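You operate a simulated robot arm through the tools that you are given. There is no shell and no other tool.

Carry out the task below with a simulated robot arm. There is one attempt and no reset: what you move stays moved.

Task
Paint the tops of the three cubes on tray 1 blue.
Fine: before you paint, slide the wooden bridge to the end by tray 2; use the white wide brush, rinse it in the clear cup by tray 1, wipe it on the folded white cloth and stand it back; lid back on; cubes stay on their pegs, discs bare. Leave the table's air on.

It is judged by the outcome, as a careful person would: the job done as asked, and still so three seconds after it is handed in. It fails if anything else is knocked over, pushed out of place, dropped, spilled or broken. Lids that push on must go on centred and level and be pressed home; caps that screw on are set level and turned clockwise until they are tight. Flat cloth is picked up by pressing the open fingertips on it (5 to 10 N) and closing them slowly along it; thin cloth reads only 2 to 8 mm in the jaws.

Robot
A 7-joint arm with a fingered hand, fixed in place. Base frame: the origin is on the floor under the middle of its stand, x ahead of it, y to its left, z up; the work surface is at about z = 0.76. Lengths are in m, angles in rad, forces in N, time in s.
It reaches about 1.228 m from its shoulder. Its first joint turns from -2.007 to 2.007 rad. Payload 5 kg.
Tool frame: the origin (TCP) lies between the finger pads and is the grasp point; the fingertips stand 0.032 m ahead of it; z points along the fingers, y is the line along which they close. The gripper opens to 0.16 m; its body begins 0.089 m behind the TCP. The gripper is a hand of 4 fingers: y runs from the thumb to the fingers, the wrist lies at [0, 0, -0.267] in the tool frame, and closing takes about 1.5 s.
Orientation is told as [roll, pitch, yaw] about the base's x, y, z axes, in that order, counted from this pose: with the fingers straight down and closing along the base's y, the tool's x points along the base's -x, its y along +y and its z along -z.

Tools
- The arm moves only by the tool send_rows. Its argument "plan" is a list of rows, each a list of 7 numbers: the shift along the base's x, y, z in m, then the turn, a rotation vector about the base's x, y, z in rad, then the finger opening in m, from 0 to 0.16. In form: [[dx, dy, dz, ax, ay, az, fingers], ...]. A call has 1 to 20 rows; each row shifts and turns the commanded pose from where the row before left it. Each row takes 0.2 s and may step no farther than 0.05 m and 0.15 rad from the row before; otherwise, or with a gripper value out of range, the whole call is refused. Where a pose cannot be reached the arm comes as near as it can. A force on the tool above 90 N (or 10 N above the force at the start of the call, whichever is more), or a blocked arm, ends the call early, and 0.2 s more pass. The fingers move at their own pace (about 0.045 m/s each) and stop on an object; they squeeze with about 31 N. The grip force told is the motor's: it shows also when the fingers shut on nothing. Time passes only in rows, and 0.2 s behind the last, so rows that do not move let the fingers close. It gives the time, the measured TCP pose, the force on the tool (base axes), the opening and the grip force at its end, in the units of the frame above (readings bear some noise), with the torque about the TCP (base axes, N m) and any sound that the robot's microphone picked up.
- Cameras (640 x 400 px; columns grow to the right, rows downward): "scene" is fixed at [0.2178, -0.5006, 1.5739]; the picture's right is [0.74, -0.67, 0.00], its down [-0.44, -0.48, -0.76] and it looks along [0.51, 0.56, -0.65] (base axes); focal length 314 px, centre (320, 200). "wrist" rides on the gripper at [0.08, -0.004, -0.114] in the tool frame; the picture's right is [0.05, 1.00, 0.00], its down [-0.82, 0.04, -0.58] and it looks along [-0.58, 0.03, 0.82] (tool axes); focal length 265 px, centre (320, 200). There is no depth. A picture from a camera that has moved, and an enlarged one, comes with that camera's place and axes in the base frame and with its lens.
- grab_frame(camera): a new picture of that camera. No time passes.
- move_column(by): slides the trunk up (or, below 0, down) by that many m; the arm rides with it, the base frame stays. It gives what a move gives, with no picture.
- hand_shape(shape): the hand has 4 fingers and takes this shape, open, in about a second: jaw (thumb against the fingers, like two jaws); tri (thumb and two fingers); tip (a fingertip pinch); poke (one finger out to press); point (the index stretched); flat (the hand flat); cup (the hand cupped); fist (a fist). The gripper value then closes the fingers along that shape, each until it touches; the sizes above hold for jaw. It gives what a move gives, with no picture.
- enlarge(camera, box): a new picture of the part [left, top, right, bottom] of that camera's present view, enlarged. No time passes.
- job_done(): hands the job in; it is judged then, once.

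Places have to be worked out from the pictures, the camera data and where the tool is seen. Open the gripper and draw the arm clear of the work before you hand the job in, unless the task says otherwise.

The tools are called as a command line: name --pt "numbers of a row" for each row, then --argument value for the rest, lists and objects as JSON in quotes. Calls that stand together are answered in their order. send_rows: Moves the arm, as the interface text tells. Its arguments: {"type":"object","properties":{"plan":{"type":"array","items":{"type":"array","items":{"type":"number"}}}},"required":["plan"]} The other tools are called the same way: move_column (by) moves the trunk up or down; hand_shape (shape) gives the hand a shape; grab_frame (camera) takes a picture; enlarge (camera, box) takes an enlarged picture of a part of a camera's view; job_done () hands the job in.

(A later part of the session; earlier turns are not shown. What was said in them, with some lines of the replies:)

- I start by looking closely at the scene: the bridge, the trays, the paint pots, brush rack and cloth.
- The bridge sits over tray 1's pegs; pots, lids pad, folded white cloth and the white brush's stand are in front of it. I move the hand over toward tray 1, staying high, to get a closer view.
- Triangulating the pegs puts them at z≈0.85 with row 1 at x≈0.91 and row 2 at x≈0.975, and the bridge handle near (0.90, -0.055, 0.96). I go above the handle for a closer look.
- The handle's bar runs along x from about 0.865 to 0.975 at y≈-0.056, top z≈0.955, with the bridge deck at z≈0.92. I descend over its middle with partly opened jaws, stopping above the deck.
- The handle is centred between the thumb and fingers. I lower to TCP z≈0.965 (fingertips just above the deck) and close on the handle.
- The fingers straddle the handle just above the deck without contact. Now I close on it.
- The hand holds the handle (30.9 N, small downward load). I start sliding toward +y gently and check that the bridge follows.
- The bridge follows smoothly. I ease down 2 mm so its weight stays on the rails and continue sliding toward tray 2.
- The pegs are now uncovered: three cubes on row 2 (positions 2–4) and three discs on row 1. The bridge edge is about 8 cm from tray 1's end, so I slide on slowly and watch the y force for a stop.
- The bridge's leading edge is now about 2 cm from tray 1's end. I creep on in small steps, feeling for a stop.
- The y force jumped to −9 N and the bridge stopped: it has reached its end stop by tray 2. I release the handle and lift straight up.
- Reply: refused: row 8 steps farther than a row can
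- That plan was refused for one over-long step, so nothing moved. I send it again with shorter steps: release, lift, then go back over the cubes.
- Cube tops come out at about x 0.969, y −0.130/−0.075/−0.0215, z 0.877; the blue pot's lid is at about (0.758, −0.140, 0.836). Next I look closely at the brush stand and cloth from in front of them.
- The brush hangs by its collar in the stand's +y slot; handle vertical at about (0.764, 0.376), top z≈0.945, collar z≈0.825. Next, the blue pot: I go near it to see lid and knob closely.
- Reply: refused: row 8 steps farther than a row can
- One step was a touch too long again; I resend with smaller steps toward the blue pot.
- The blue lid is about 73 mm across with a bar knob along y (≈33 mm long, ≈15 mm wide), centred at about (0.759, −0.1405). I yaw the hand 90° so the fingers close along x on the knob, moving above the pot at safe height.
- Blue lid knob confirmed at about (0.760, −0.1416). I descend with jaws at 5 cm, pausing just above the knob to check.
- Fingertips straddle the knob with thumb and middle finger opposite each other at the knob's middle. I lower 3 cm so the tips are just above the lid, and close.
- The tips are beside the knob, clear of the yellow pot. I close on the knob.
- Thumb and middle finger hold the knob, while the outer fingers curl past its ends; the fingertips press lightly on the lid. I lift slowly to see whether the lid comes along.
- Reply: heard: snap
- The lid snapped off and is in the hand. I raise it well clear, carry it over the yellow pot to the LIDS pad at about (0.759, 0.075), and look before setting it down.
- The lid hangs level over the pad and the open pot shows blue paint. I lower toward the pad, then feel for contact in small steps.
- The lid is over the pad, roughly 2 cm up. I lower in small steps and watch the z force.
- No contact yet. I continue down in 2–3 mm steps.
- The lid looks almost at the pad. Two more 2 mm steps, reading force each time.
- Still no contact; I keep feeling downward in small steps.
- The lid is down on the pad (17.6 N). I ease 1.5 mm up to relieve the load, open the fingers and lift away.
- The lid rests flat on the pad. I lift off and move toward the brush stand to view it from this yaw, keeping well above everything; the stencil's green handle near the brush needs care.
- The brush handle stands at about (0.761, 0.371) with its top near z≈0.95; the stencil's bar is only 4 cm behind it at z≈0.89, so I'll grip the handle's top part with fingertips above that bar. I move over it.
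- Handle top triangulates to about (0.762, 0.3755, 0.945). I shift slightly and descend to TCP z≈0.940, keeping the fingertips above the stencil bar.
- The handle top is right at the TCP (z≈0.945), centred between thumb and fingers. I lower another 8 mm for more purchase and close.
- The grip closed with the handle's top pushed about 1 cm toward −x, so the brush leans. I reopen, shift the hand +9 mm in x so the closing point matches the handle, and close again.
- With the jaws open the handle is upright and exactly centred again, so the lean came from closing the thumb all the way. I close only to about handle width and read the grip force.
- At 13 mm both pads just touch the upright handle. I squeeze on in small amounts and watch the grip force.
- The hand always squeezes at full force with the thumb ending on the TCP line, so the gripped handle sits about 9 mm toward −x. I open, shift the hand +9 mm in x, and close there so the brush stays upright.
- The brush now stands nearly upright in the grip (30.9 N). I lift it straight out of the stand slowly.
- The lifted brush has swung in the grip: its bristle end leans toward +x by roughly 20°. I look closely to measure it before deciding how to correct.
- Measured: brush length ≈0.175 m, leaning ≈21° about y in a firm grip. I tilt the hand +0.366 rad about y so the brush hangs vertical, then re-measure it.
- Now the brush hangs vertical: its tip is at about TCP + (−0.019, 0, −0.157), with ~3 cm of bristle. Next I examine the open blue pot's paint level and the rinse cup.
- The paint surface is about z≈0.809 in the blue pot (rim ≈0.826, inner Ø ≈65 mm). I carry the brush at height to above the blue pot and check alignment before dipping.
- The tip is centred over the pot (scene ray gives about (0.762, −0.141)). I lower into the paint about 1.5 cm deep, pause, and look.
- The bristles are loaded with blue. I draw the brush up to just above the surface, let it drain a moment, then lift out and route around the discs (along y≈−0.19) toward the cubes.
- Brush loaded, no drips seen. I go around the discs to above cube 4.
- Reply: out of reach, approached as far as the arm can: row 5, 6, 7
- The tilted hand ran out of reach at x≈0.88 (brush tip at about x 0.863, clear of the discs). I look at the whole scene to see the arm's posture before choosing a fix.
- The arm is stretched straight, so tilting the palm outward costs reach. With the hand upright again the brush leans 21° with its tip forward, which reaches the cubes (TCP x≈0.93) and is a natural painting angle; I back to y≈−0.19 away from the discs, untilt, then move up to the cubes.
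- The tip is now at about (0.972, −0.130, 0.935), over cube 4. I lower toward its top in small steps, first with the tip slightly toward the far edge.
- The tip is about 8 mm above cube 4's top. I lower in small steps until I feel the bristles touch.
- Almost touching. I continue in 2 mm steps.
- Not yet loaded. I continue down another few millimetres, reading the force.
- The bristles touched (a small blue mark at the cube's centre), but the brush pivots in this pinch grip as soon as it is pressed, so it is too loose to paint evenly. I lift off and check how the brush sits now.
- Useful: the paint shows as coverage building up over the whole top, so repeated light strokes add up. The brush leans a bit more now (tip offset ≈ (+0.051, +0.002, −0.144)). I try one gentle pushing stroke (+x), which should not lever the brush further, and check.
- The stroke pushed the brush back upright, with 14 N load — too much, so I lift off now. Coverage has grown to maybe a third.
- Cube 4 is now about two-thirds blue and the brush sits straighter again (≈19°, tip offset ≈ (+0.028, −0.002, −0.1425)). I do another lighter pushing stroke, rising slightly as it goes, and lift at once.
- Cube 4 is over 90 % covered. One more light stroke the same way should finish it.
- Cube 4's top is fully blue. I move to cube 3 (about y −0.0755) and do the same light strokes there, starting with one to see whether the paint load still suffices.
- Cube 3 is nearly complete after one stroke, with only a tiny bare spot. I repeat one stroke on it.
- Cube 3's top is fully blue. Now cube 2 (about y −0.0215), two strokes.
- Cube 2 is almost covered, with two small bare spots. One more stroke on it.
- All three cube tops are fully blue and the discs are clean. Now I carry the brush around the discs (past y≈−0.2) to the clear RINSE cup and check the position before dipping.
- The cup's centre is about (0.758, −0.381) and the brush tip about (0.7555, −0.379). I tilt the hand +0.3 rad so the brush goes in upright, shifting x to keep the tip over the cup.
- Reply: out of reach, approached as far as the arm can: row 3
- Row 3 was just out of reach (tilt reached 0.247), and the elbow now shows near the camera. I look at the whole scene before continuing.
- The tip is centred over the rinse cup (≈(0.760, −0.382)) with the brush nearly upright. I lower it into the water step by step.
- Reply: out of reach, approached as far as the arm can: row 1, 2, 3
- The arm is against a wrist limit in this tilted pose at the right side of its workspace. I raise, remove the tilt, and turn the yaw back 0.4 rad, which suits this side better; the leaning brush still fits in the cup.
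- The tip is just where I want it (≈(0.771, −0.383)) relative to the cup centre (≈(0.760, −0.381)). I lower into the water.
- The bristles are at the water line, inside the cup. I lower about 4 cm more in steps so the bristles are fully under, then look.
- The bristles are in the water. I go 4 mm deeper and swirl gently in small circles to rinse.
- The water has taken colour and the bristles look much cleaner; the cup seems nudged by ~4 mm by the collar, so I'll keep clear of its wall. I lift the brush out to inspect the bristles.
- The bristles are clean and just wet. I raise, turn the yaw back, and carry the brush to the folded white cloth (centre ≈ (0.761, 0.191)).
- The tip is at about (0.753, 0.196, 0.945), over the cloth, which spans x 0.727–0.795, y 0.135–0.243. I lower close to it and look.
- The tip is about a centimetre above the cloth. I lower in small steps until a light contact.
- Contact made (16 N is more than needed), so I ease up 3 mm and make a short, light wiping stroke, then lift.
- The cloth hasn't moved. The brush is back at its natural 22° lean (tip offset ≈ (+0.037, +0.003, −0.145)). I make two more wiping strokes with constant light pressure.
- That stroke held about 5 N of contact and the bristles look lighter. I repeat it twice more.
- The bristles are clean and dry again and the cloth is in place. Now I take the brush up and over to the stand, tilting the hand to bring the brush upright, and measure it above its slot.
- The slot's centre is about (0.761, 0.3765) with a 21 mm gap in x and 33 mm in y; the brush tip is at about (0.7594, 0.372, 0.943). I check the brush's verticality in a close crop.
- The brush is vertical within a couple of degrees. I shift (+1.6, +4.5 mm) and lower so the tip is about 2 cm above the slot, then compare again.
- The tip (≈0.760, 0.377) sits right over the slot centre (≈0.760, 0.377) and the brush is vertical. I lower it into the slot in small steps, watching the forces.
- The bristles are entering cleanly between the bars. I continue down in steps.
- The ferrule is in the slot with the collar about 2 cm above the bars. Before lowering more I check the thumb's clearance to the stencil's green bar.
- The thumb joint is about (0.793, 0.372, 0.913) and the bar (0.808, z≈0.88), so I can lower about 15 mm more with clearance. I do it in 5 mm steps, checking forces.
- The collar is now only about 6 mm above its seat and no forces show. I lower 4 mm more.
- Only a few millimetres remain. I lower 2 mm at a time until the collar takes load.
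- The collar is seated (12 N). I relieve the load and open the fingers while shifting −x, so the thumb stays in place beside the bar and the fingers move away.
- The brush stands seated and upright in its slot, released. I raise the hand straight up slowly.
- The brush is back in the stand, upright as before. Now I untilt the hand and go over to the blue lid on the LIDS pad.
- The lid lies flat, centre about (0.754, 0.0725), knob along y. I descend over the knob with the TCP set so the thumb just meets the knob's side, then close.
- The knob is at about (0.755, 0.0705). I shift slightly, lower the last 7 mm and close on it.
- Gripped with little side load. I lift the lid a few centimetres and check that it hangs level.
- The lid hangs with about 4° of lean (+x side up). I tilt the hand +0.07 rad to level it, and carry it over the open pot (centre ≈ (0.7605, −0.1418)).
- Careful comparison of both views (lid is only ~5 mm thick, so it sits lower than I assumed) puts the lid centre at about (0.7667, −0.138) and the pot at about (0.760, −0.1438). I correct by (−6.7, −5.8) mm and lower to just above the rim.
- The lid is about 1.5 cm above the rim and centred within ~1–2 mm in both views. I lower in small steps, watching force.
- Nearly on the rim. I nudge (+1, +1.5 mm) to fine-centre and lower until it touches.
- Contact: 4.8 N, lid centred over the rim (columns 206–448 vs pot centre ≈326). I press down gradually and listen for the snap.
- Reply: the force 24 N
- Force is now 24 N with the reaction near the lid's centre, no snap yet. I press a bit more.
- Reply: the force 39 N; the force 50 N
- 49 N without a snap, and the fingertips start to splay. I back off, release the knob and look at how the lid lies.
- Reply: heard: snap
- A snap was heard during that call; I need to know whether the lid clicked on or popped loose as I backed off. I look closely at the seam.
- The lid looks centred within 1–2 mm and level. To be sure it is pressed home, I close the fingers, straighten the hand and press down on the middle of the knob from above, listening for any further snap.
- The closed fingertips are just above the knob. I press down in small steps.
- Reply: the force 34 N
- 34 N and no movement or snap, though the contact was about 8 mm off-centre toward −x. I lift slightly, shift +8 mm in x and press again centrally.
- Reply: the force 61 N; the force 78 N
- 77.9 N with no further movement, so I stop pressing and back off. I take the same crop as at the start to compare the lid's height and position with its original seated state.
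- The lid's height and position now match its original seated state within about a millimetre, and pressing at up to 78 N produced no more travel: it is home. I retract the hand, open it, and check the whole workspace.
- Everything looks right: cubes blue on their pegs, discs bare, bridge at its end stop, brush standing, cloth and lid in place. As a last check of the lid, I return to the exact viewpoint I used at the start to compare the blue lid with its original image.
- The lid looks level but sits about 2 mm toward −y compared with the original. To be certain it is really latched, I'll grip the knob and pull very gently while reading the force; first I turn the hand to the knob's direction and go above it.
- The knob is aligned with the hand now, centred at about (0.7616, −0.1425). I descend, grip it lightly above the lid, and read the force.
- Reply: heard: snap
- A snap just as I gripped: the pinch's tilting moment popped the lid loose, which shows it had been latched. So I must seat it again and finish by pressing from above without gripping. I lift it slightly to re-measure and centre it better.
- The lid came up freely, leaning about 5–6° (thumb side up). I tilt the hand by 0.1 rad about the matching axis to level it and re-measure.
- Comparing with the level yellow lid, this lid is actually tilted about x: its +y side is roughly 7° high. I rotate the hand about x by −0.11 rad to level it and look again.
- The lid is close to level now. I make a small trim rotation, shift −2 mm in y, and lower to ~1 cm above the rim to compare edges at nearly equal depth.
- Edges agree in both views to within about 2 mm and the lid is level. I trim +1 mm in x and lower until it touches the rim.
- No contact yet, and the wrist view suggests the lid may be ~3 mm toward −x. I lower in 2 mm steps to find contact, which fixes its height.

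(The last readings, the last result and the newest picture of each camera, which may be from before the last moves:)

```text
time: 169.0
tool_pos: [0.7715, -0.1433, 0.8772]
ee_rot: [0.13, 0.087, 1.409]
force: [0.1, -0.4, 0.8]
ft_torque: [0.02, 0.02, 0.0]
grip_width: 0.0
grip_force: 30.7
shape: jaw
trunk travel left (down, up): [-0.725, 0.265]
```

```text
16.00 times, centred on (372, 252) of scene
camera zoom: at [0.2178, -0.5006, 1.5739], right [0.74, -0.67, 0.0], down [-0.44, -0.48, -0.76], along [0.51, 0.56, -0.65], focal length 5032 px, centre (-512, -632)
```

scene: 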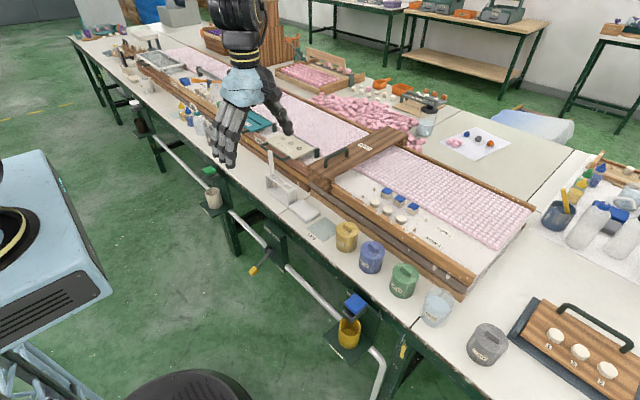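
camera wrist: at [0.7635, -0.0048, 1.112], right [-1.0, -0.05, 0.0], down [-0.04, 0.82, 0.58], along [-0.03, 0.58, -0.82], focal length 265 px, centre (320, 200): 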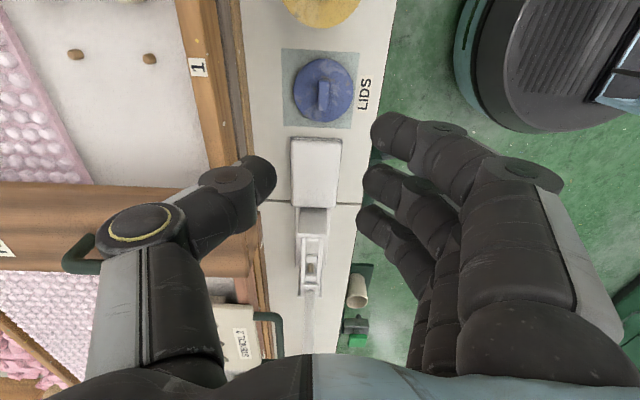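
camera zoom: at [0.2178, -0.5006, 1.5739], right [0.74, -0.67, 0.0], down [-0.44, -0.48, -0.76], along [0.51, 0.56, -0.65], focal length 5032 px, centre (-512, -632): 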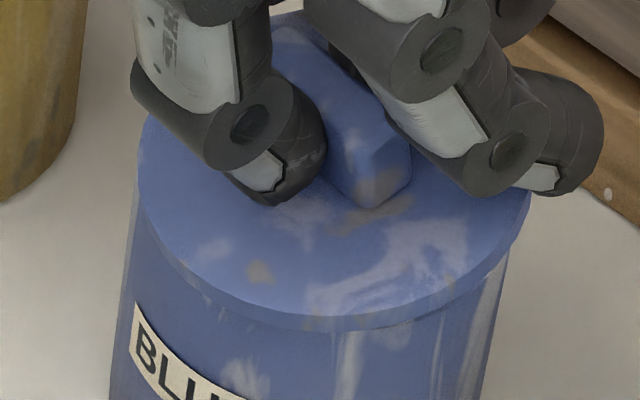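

Now the lid edge is nearly flush with the rim on the +x side; the scene view shows it ~1.5 mm toward (+x, −y). I trim +1.5 mm in y and lower to a light contact.

send_rows --pt "-0.0005 0.0018 0.0005 0 0 0 0.0" --pt "0 0 -0.0025 0 0 0 0.0" --pt "0 0 0 0 0 0 0.0"

send_rows --pt "0 0 -0.002 0 0 0 0.0" --pt "0 0 0 0 0 0 0.0"

enlarge --camera "scene" --box '[356, 240, 388, 264]'

enlarge --camera "wrist" --box '[250, 90, 330, 170]'

```text
time: 169.8
tool_pos: [0.7706, -0.1422, 0.876]
ee_rot: [0.13, 0.086, 1.409]
force: [-0.4, -0.3, 3.6]
ft_torque: [0.06, 0.14, 0.05]
grip_width: 0.0
grip_force: 31.0
shape: jaw
trunk travel left (down, up): [-0.725, 0.265]
```

```text
time: 170.4
tool_pos: [0.7716, -0.1415, 0.8747]
ee_rot: [0.13, 0.087, 1.407]
force: [0.4, -0.9, 5.7]
ft_torque: [0.14, 0.17, -0.01]
grip_width: 0.0
grip_force: 31.3
shape: jaw
trunk travel left (down, up): [-0.725, 0.265]
```

```text
16.00 times, centred on (372, 252) of scene
camera zoom: at [0.2178, -0.5006, 1.5739], right [0.74, -0.67, 0.0], down [-0.44, -0.48, -0.76], along [0.51, 0.56, -0.65], focal length 5032 px, centre (-512, -632)
```

zoom: 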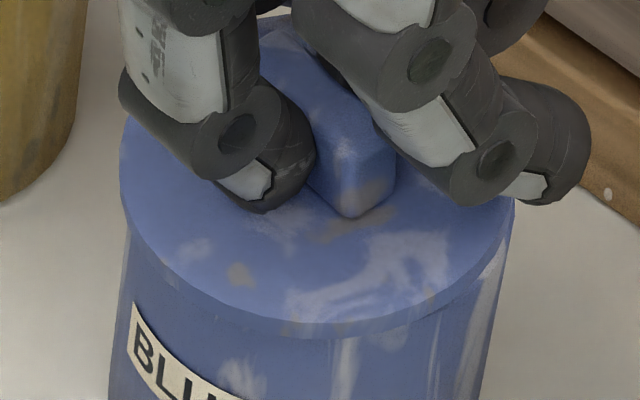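

```text
5.00 times, centred on (290, 130) of wrist
camera zoom: at [0.7775, -0.2139, 0.9925], right [-0.98, 0.12, 0.13], down [0.17, 0.85, 0.51], along [-0.05, 0.52, -0.85], focal length 1327 px, centre (470, 550)
```

zoom: 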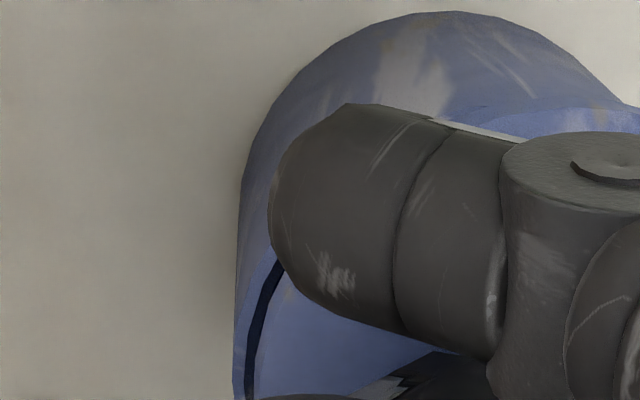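

Contact came on the (−x, +y) side and the lid is now ~1.5–2 mm too far that way. I lift 3 mm, shift (+1.8, −0.7 mm) and set it down again.

send_rows --pt "0 0 0.004 0 0 0 0.0" --pt "0.0018 -0.0007 0 0 0 0 0.0" --pt "0 0 -0.003 0 0 0 0.0" --pt "0 0 0 0 0 0 0.0"

enlarge --camera "scene" --box '[356, 240, 388, 264]'

enlarge --camera "wrist" --box '[250, 90, 330, 170]'

```text
time: 171.4
tool_pos: [0.7712, -0.1437, 0.8753]
ee_rot: [0.132, 0.089, 1.409]
force: [0.5, -1.1, 5.0]
ft_torque: [0.09, 0.18, 0.02]
grip_width: 0.0
grip_force: 31.2
shape: jaw
trunk travel left (down, up): [-0.725, 0.265]
```

```text
16.00 times, centred on (372, 252) of scene
camera zoom: at [0.2178, -0.5006, 1.5739], right [0.74, -0.67, 0.0], down [-0.44, -0.48, -0.76], along [0.51, 0.56, -0.65], focal length 5032 px, centre (-512, -632)
```

zoom: 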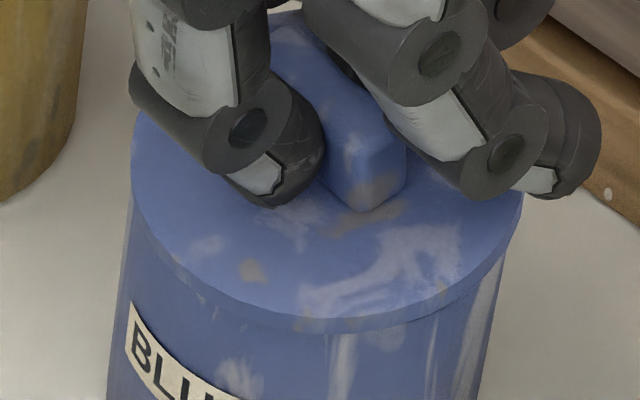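

```text
5.00 times, centred on (290, 130) of wrist
camera zoom: at [0.7793, -0.2147, 0.9933], right [-0.98, 0.12, 0.13], down [0.17, 0.85, 0.51], along [-0.05, 0.52, -0.85], focal length 1327 px, centre (470, 550)
```

zoom: 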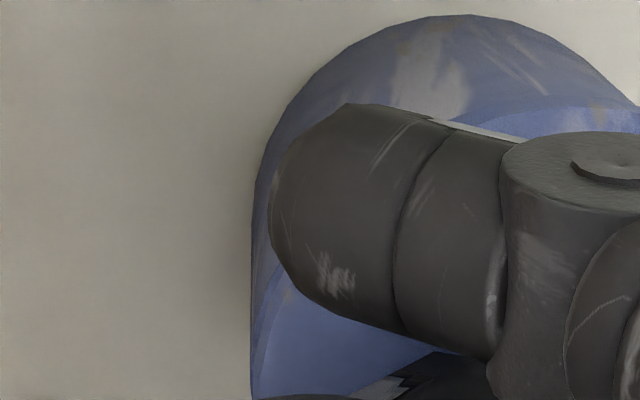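

Both views now show the lid centred on the pot with a light 5 N contact. I open the fingers right here, without lifting, so the lid settles flat, then rise clear.

send_rows --pt "0 0 0 0 0 0 0.01" --pt "0 0 0 0 0 0 0.025" --pt "0 0 0 0 0 0 0.04" --pt "0 0 0 0 0 0 0.05" --pt "0 0 0 0 0 0 0.05"

enlarge --camera "scene" --box '[356, 240, 388, 264]'

send_rows --pt "0 0 0.02 0 0 0 0.05" --pt "0 0 0.04 0 0 0 0.05" --pt "0 0 0.04 -0.05 -0.06 0 0.05" --pt "0 0 0.03 -0.0 -0.06 0 0.05" --pt "0 0 0 0 0 0 0.05"

enlarge --camera "scene" --box '[356, 238, 388, 262]'

enlarge --camera "wrist" --box '[240, 30, 400, 170]'

```text
time: 172.6
tool_pos: [0.7735, -0.1424, 0.8756]
ee_rot: [0.131, 0.088, 1.409]
force: [-0.6, -0.3, 8.6]
ft_torque: [-0.02, -0.18, 0.0]
grip_width: 0.0475
grip_force: 0.0
shape: jaw
trunk travel left (down, up): [-0.725, 0.265]
heard: snap
```

```text
16.00 times, centred on (372, 252) of scene
camera zoom: at [0.2178, -0.5006, 1.5739], right [0.74, -0.67, 0.0], down [-0.44, -0.48, -0.76], along [0.51, 0.56, -0.65], focal length 5032 px, centre (-512, -632)
```

zoom: 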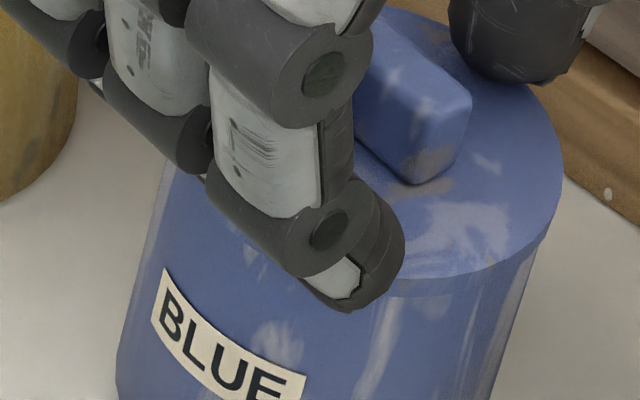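

```text
time: 173.8
tool_pos: [0.7733, -0.1428, 1.0045]
ee_rot: [0.003, 0.115, 1.394]
force: [0.3, 0.7, 0.1]
ft_torque: [-0.05, 0.0, -0.01]
grip_width: 0.0496
grip_force: 0.0
shape: jaw
trunk travel left (down, up): [-0.725, 0.265]
```

```text
16.00 times, centred on (372, 250) of scene
camera zoom: at [0.2178, -0.5006, 1.5739], right [0.74, -0.67, 0.0], down [-0.44, -0.48, -0.76], along [0.51, 0.56, -0.65], focal length 5032 px, centre (-512, -600)
```

zoom: 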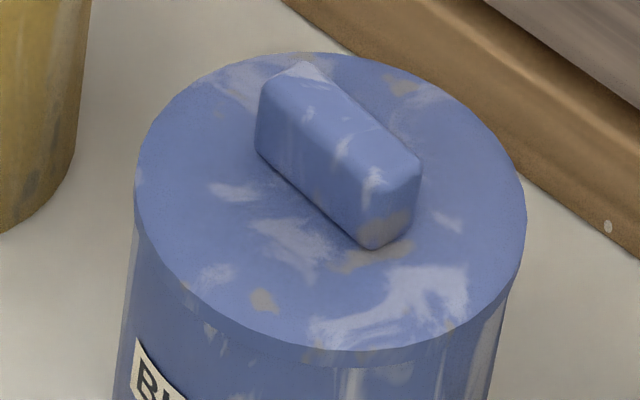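

```text
2.86 times, centred on (320, 100) of wrist
camera zoom: at [0.7652, -0.2085, 1.1261], right [-0.99, 0.13, 0.01], down [0.11, 0.87, 0.48], along [0.05, 0.48, -0.88], focal length 758 px, centre (320, 486)
```

zoom: 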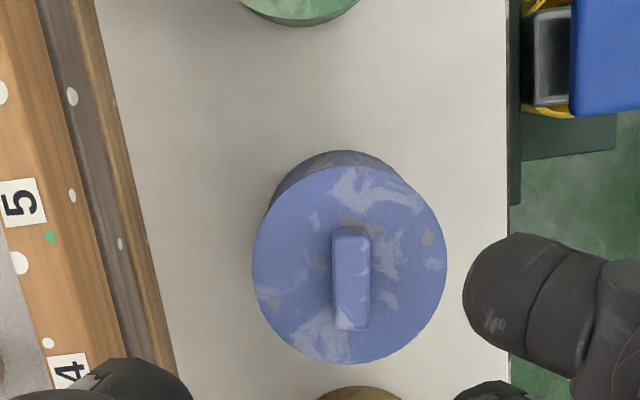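

A snap as the lid settled: consistent with it latching this time (before, it lifted freely). The pot looked momentarily tilted while the fingers opened, so I check carefully that it stands properly in place and nothing spilled.

enlarge --camera "scene" --box '[320, 210, 470, 340]'

enlarge --camera "scene" --box '[340, 220, 430, 300]'

grab_frame --camera "wrist"

```text
3.08 times, centred on (395, 275) of scene
camera zoom: at [0.2178, -0.5006, 1.5739], right [0.74, -0.67, 0.0], down [-0.44, -0.48, -0.76], along [0.51, 0.56, -0.65], focal length 968 px, centre (89, -31)
```

zoom: 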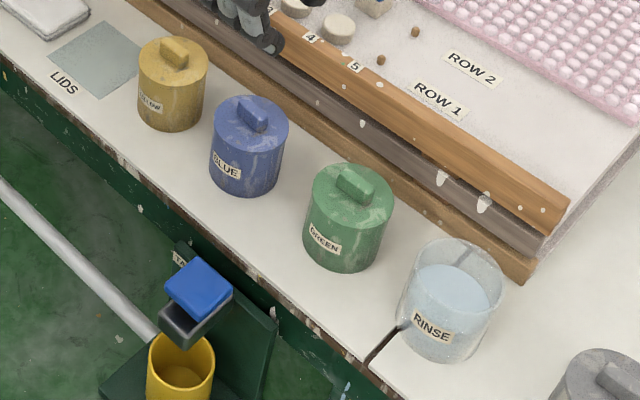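

```text
5.00 times, centred on (385, 260) of scene
camera zoom: at [0.2178, -0.5006, 1.5739], right [0.74, -0.67, 0.0], down [-0.44, -0.48, -0.76], along [0.51, 0.56, -0.65], focal length 1572 px, centre (-5, -100)
```

zoom: 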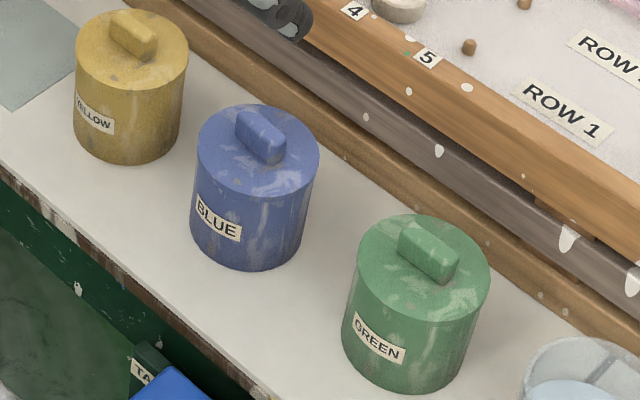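

```text
taken
camera wrist: at [0.7652, -0.2085, 1.1261], right [-0.99, 0.13, 0.01], down [0.11, 0.87, 0.48], along [0.05, 0.48, -0.88], focal length 265 px, centre (320, 200)
```

wrist: 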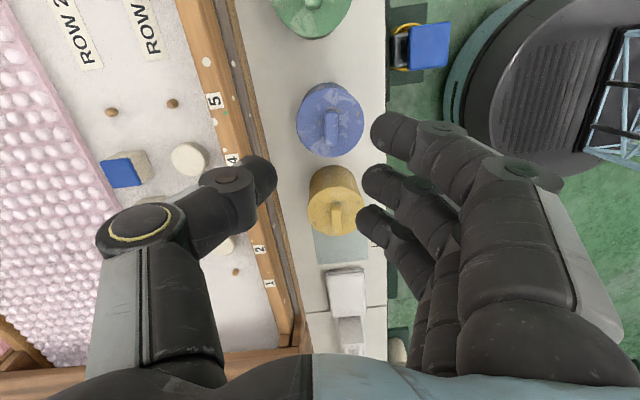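

The pot is upright in its original place, lid level, nothing spilled. For good measure I press the lid home from above with closed fingers over the knob's middle, about 30 N, without gripping.

send_rows --pt "0 0 0 0.057 -0.0123 0 0.03" --pt "0.001 0 0 0.057 -0.0123 0 0.01" --pt "0 0 0 0 0 0 0.0" --pt "0 0 0 0 0 0 0.0" --pt "0 0 0 0 0 0 0.0" --pt "0 0 -0.04 0 0 0 0.0" --pt "0 0 -0.04 0 0 0 0.0" --pt "0 0 -0.02 0 0 0 0.0" --pt "0 0 0 0 0 0 0.0"

enlarge --camera "scene" --box '[342, 215, 402, 280]'

enlarge --camera "wrist" --box '[220, 60, 420, 220]'

```text
time: 175.8
tool_pos: [0.7741, -0.1425, 0.904]
ee_rot: [0.001, -0.001, 1.394]
force: [0.1, 0.3, 0.7]
ft_torque: [0.01, 0.01, 0.01]
grip_width: 0.0002
grip_force: 31.1
shape: jaw
trunk travel left (down, up): [-0.725, 0.265]
```

```text
6.15 times, centred on (372, 248) of scene
camera zoom: at [0.2178, -0.5006, 1.5739], right [0.74, -0.67, 0.0], down [-0.44, -0.48, -0.76], along [0.51, 0.56, -0.65], focal length 1935 px, centre (0, -92)
```

zoom: 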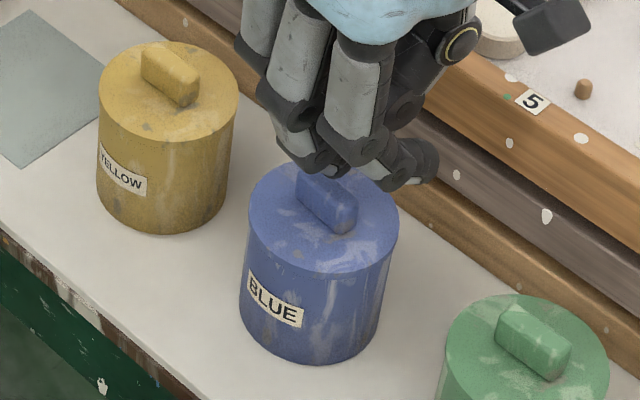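

```text
2.50 times, centred on (320, 140) of wrist
camera zoom: at [0.7633, -0.2225, 1.0169], right [-0.99, 0.13, 0.0], down [0.1, 0.81, 0.58], along [0.07, 0.57, -0.82], focal length 664 px, centre (320, 350)
```

zoom: 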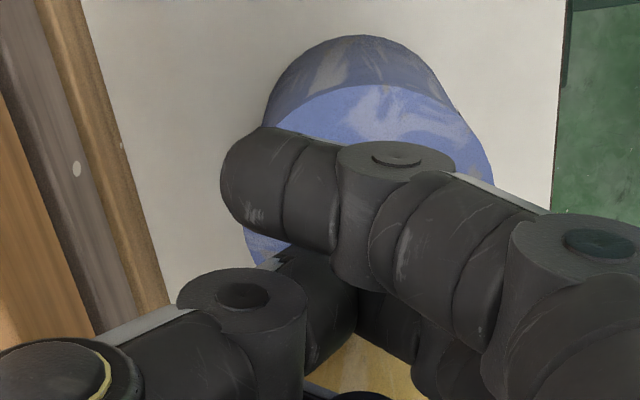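

The closed fingers are just above the knob. I press in small steps.

send_rows --pt "0 0 -0.003 0 0 0 0.0" --pt "0 0 0 0 0 0 0.0"

send_rows --pt "0 0 -0.002 0 0 0 0.0" --pt "0 0 0 0 0 0 0.0"

```text
time: 176.4
tool_pos: [0.7739, -0.1437, 0.9016]
ee_rot: [0.001, 0.0, 1.394]
force: [0.1, -1.1, 0.0]
ft_torque: [-0.01, 0.02, 0.02]
grip_width: 0.0
grip_force: 31.2
shape: jaw
trunk travel left (down, up): [-0.725, 0.265]
```

```text
time: 177.0
tool_pos: [0.7737, -0.1419, 0.898]
ee_rot: [0.0, -0.002, 1.395]
force: [-0.4, 0.2, -0.7]
ft_torque: [-0.05, 0.0, 0.0]
grip_width: 0.0
grip_force: 30.9
shape: jaw
trunk travel left (down, up): [-0.725, 0.265]
```

send_rows --pt "0 0 -0.002 0 0 0 0.0" --pt "0 0 0 0 0 0 0.0"

send_rows --pt "0 0 -0.002 0 0 0 0.0" --pt "0 0 0 0 0 0 0.0"

```text
time: 177.6
tool_pos: [0.7736, -0.1424, 0.8963]
ee_rot: [0.0, -0.001, 1.394]
force: [0.1, -0.3, -0.2]
ft_torque: [0.02, 0.05, 0.01]
grip_width: 0.0
grip_force: 31.0
shape: jaw
trunk travel left (down, up): [-0.725, 0.265]
```

```text
time: 178.2
tool_pos: [0.7739, -0.1419, 0.8953]
ee_rot: [0.0, -0.003, 1.392]
force: [-0.6, -0.1, 1.7]
ft_torque: [0.0, 0.04, 0.0]
grip_width: 0.0002
grip_force: 31.3
shape: jaw
trunk travel left (down, up): [-0.725, 0.265]
```

Contact is just beginning (1.7 N). I press on in 2 mm steps toward about 30 N.

send_rows --pt "0 0 -0.002 0 0 0 0.0" --pt "0 0 0 0 0 0 0.0"

send_rows --pt "0 0 -0.0015 0 0 0 0.0" --pt "0 0 0 0 0 0 0.0"

enlarge --camera "scene" --box '[342, 215, 402, 280]'

```text
time: 178.8
tool_pos: [0.7739, -0.142, 0.8946]
ee_rot: [-0.002, -0.001, 1.393]
force: [-0.4, 0.4, 14.3]
ft_torque: [0.01, 0.19, -0.02]
grip_width: 0.0
grip_force: 31.0
shape: jaw
trunk travel left (down, up): [-0.725, 0.265]
```

```text
time: 179.4
tool_pos: [0.7742, -0.142, 0.894]
ee_rot: [-0.002, 0.002, 1.393]
force: [-1.2, -0.3, 25.2]
ft_torque: [0.0, 0.35, 0.02]
grip_width: 0.0
grip_force: 30.5
shape: jaw
trunk travel left (down, up): [-0.725, 0.265]
```

```text
6.15 times, centred on (372, 248) of scene
camera zoom: at [0.2178, -0.5006, 1.5739], right [0.74, -0.67, 0.0], down [-0.44, -0.48, -0.76], along [0.51, 0.56, -0.65], focal length 1935 px, centre (0, -92)
```

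zoom: 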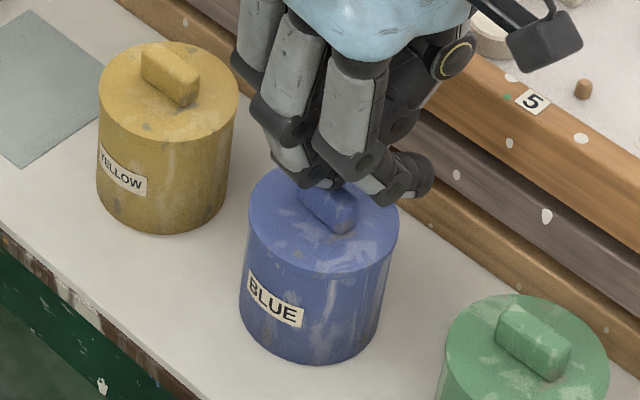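

25 N exactly over the centre (reaction at ≈(0.760, −0.142)), no movement. One more small push to ~40 N, then I back off straight up.

send_rows --pt "0 0 -0.002 0 0 0 0.0" --pt "0 0 0 0 0 0 0.0"

send_rows --pt "0 0 0.01 0 0 0 0.0" --pt "0 0 0.03 0 0 0 0.0" --pt "0 0 0.04 0 0 0 0.0" --pt "0 0 0.045 0 0 0 0.03" --pt "0 0 0.045 0 0 0 0.06" --pt "-0.03 0 0.03 0 0 0 0.1" --pt "-0.045 0 0 0 0 0 0.14" --pt "-0.045 0 0 0 0 0 0.16" --pt "-0.045 0 0 0 0 0 0.16" --pt "0 0 0 0 0 0 0.16"

enlarge --camera "scene" --box '[356, 238, 388, 262]'

enlarge --camera "scene" --box '[340, 220, 430, 300]'

grab_frame --camera "scene"

```text
time: 180.0
tool_pos: [0.7734, -0.1432, 0.894]
ee_rot: [-0.003, -0.002, 1.393]
force: [-2.5, -1.5, 38.9]
ft_torque: [0.0, 0.52, 0.03]
grip_width: 0.0003
grip_force: 30.4
shape: jaw
trunk travel left (down, up): [-0.725, 0.265]
```

```text
time: 182.2
tool_pos: [0.6091, -0.1418, 1.0907]
ee_rot: [0.0, 0.0, 1.393]
force: [-0.5, 0.1, 0.5]
ft_torque: [0.0, 0.03, 0.01]
grip_width: 0.1135
grip_force: 0.1
shape: jaw
trunk travel left (down, up): [-0.725, 0.265]
```

```text
16.00 times, centred on (372, 250) of scene
camera zoom: at [0.2178, -0.5006, 1.5739], right [0.74, -0.67, 0.0], down [-0.44, -0.48, -0.76], along [0.51, 0.56, -0.65], focal length 5032 px, centre (-512, -600)
```

zoom: 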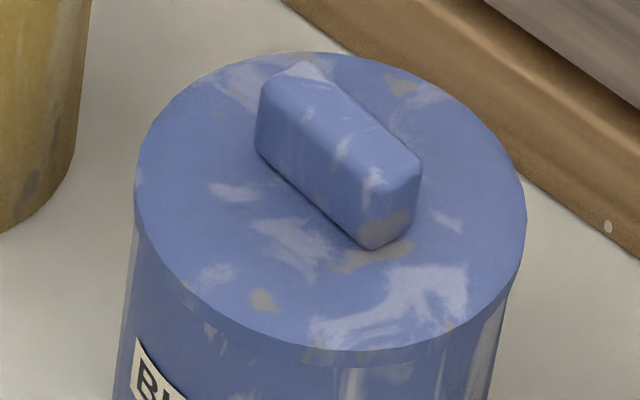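

```text
5.00 times, centred on (385, 260) of scene
camera zoom: at [0.2178, -0.5006, 1.5739], right [0.74, -0.67, 0.0], down [-0.44, -0.48, -0.76], along [0.51, 0.56, -0.65], focal length 1572 px, centre (-5, -100)
```

zoom: 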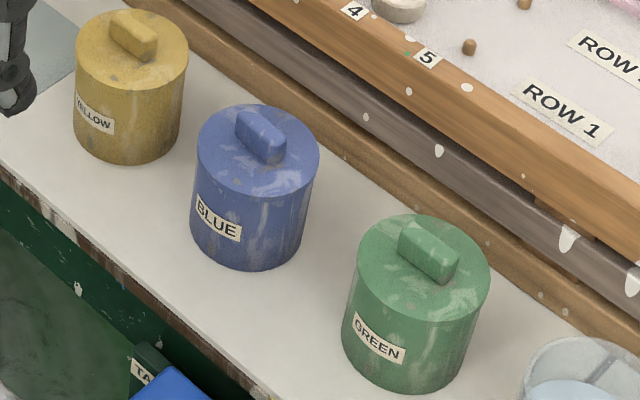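

```text
taken
```

scene: 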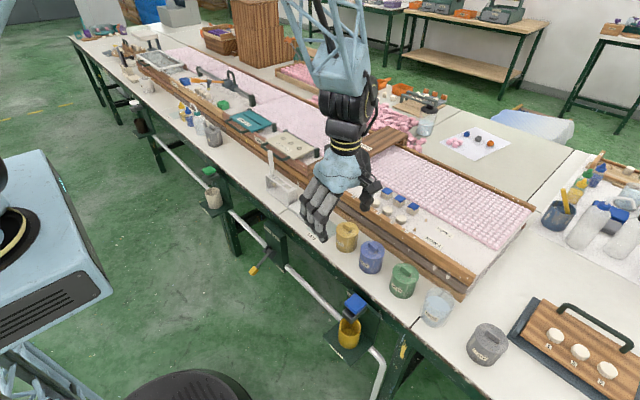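

The lid is on, level, centred and pressed home with 39 N. I draw the arm well clear with the hand open and take a last look at everything.

send_rows --pt "-0.03 0.0 0.035 0 0 0 0.16" --pt "-0.03 0.0 0.035 0 0 0 0.16" --pt "-0.03 0.02 0.03 0 0 0 0.16" --pt "-0.02 0.03 0.03 0 0 0 0.16" --pt "0 0.04 0 0 0 0 0.16" --pt "0 0 0 0 0 0 0.16" --pt "0 0 0 0 0 0 0.16"

enlarge --camera "scene" --box '[250, 120, 470, 260]'

enlarge --camera "scene" --box '[320, 210, 520, 370]'

grab_frame --camera "scene"

```text
time: 183.8
tool_pos: [0.4978, -0.0528, 1.2214]
ee_rot: [0.002, 0.001, 1.396]
force: [0.8, 0.0, -0.1]
ft_torque: [0.0, 0.01, -0.06]
grip_width: 0.1598
grip_force: 0.0
shape: jaw
trunk travel left (down, up): [-0.725, 0.265]
```

```text
2.86 times, centred on (360, 190) of scene
camera zoom: at [0.2178, -0.5006, 1.5739], right [0.74, -0.67, 0.0], down [-0.44, -0.48, -0.76], along [0.51, 0.56, -0.65], focal length 899 px, centre (206, 229)
```

zoom: 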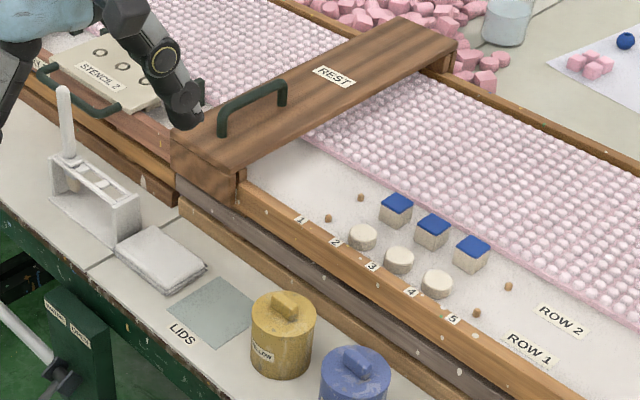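

```text
2.50 times, centred on (420, 290) of scene
camera zoom: at [0.2178, -0.5006, 1.5739], right [0.74, -0.67, 0.0], down [-0.44, -0.48, -0.76], along [0.51, 0.56, -0.65], focal length 786 px, centre (70, -25)
```

zoom: 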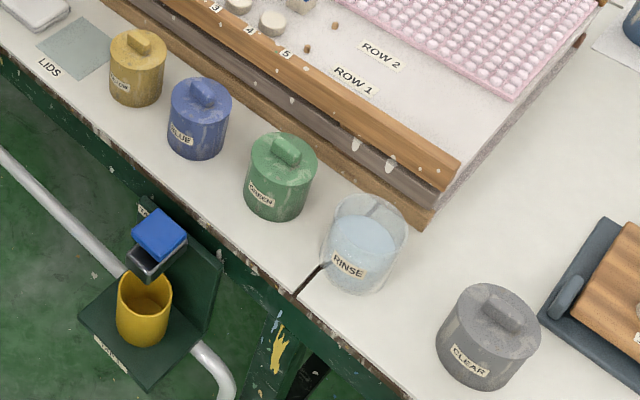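

```text
taken
```

scene: 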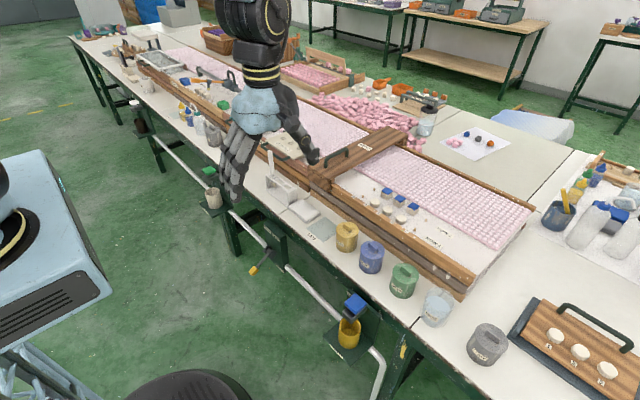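

Everything checks out: the three cube tops are blue and on their pegs, the discs are bare, and the bridge is at its stop by tray 2. The brush is rinsed, wiped and standing. The lid is latched, and the valves are untouched. I hand the job in.

job_done

```text
The job is handed in.
```

The job is handed in. All three cube tops on tray 1 are fully blue, with the cubes still on their pegs and the discs bare.

- **Bridge:** before painting, I slid it to its stop by tray 2.
- **Brush:** I used the white wide brush, rinsed it in the clear cup, wiped it clean on the folded white cloth and stood it back in its slot.
- **Lid:** it is back on the blue pot. I wasn't sure it had latched the first time, and when I gripped the knob to check, it popped loose, so I seated it again. It snapped as it settled, and I then pressed it down with about 39 N. It looks level and centred to within about 1 mm.
- **Air:** I did not touch any of the table's valves.

Two small things moved. The rinse cup shifted about 4 mm when the brush's collar touched it. The blue pot tipped briefly while I let go of the lid, but it is upright again, within 1–2 mm of its place, and nothing spilled.
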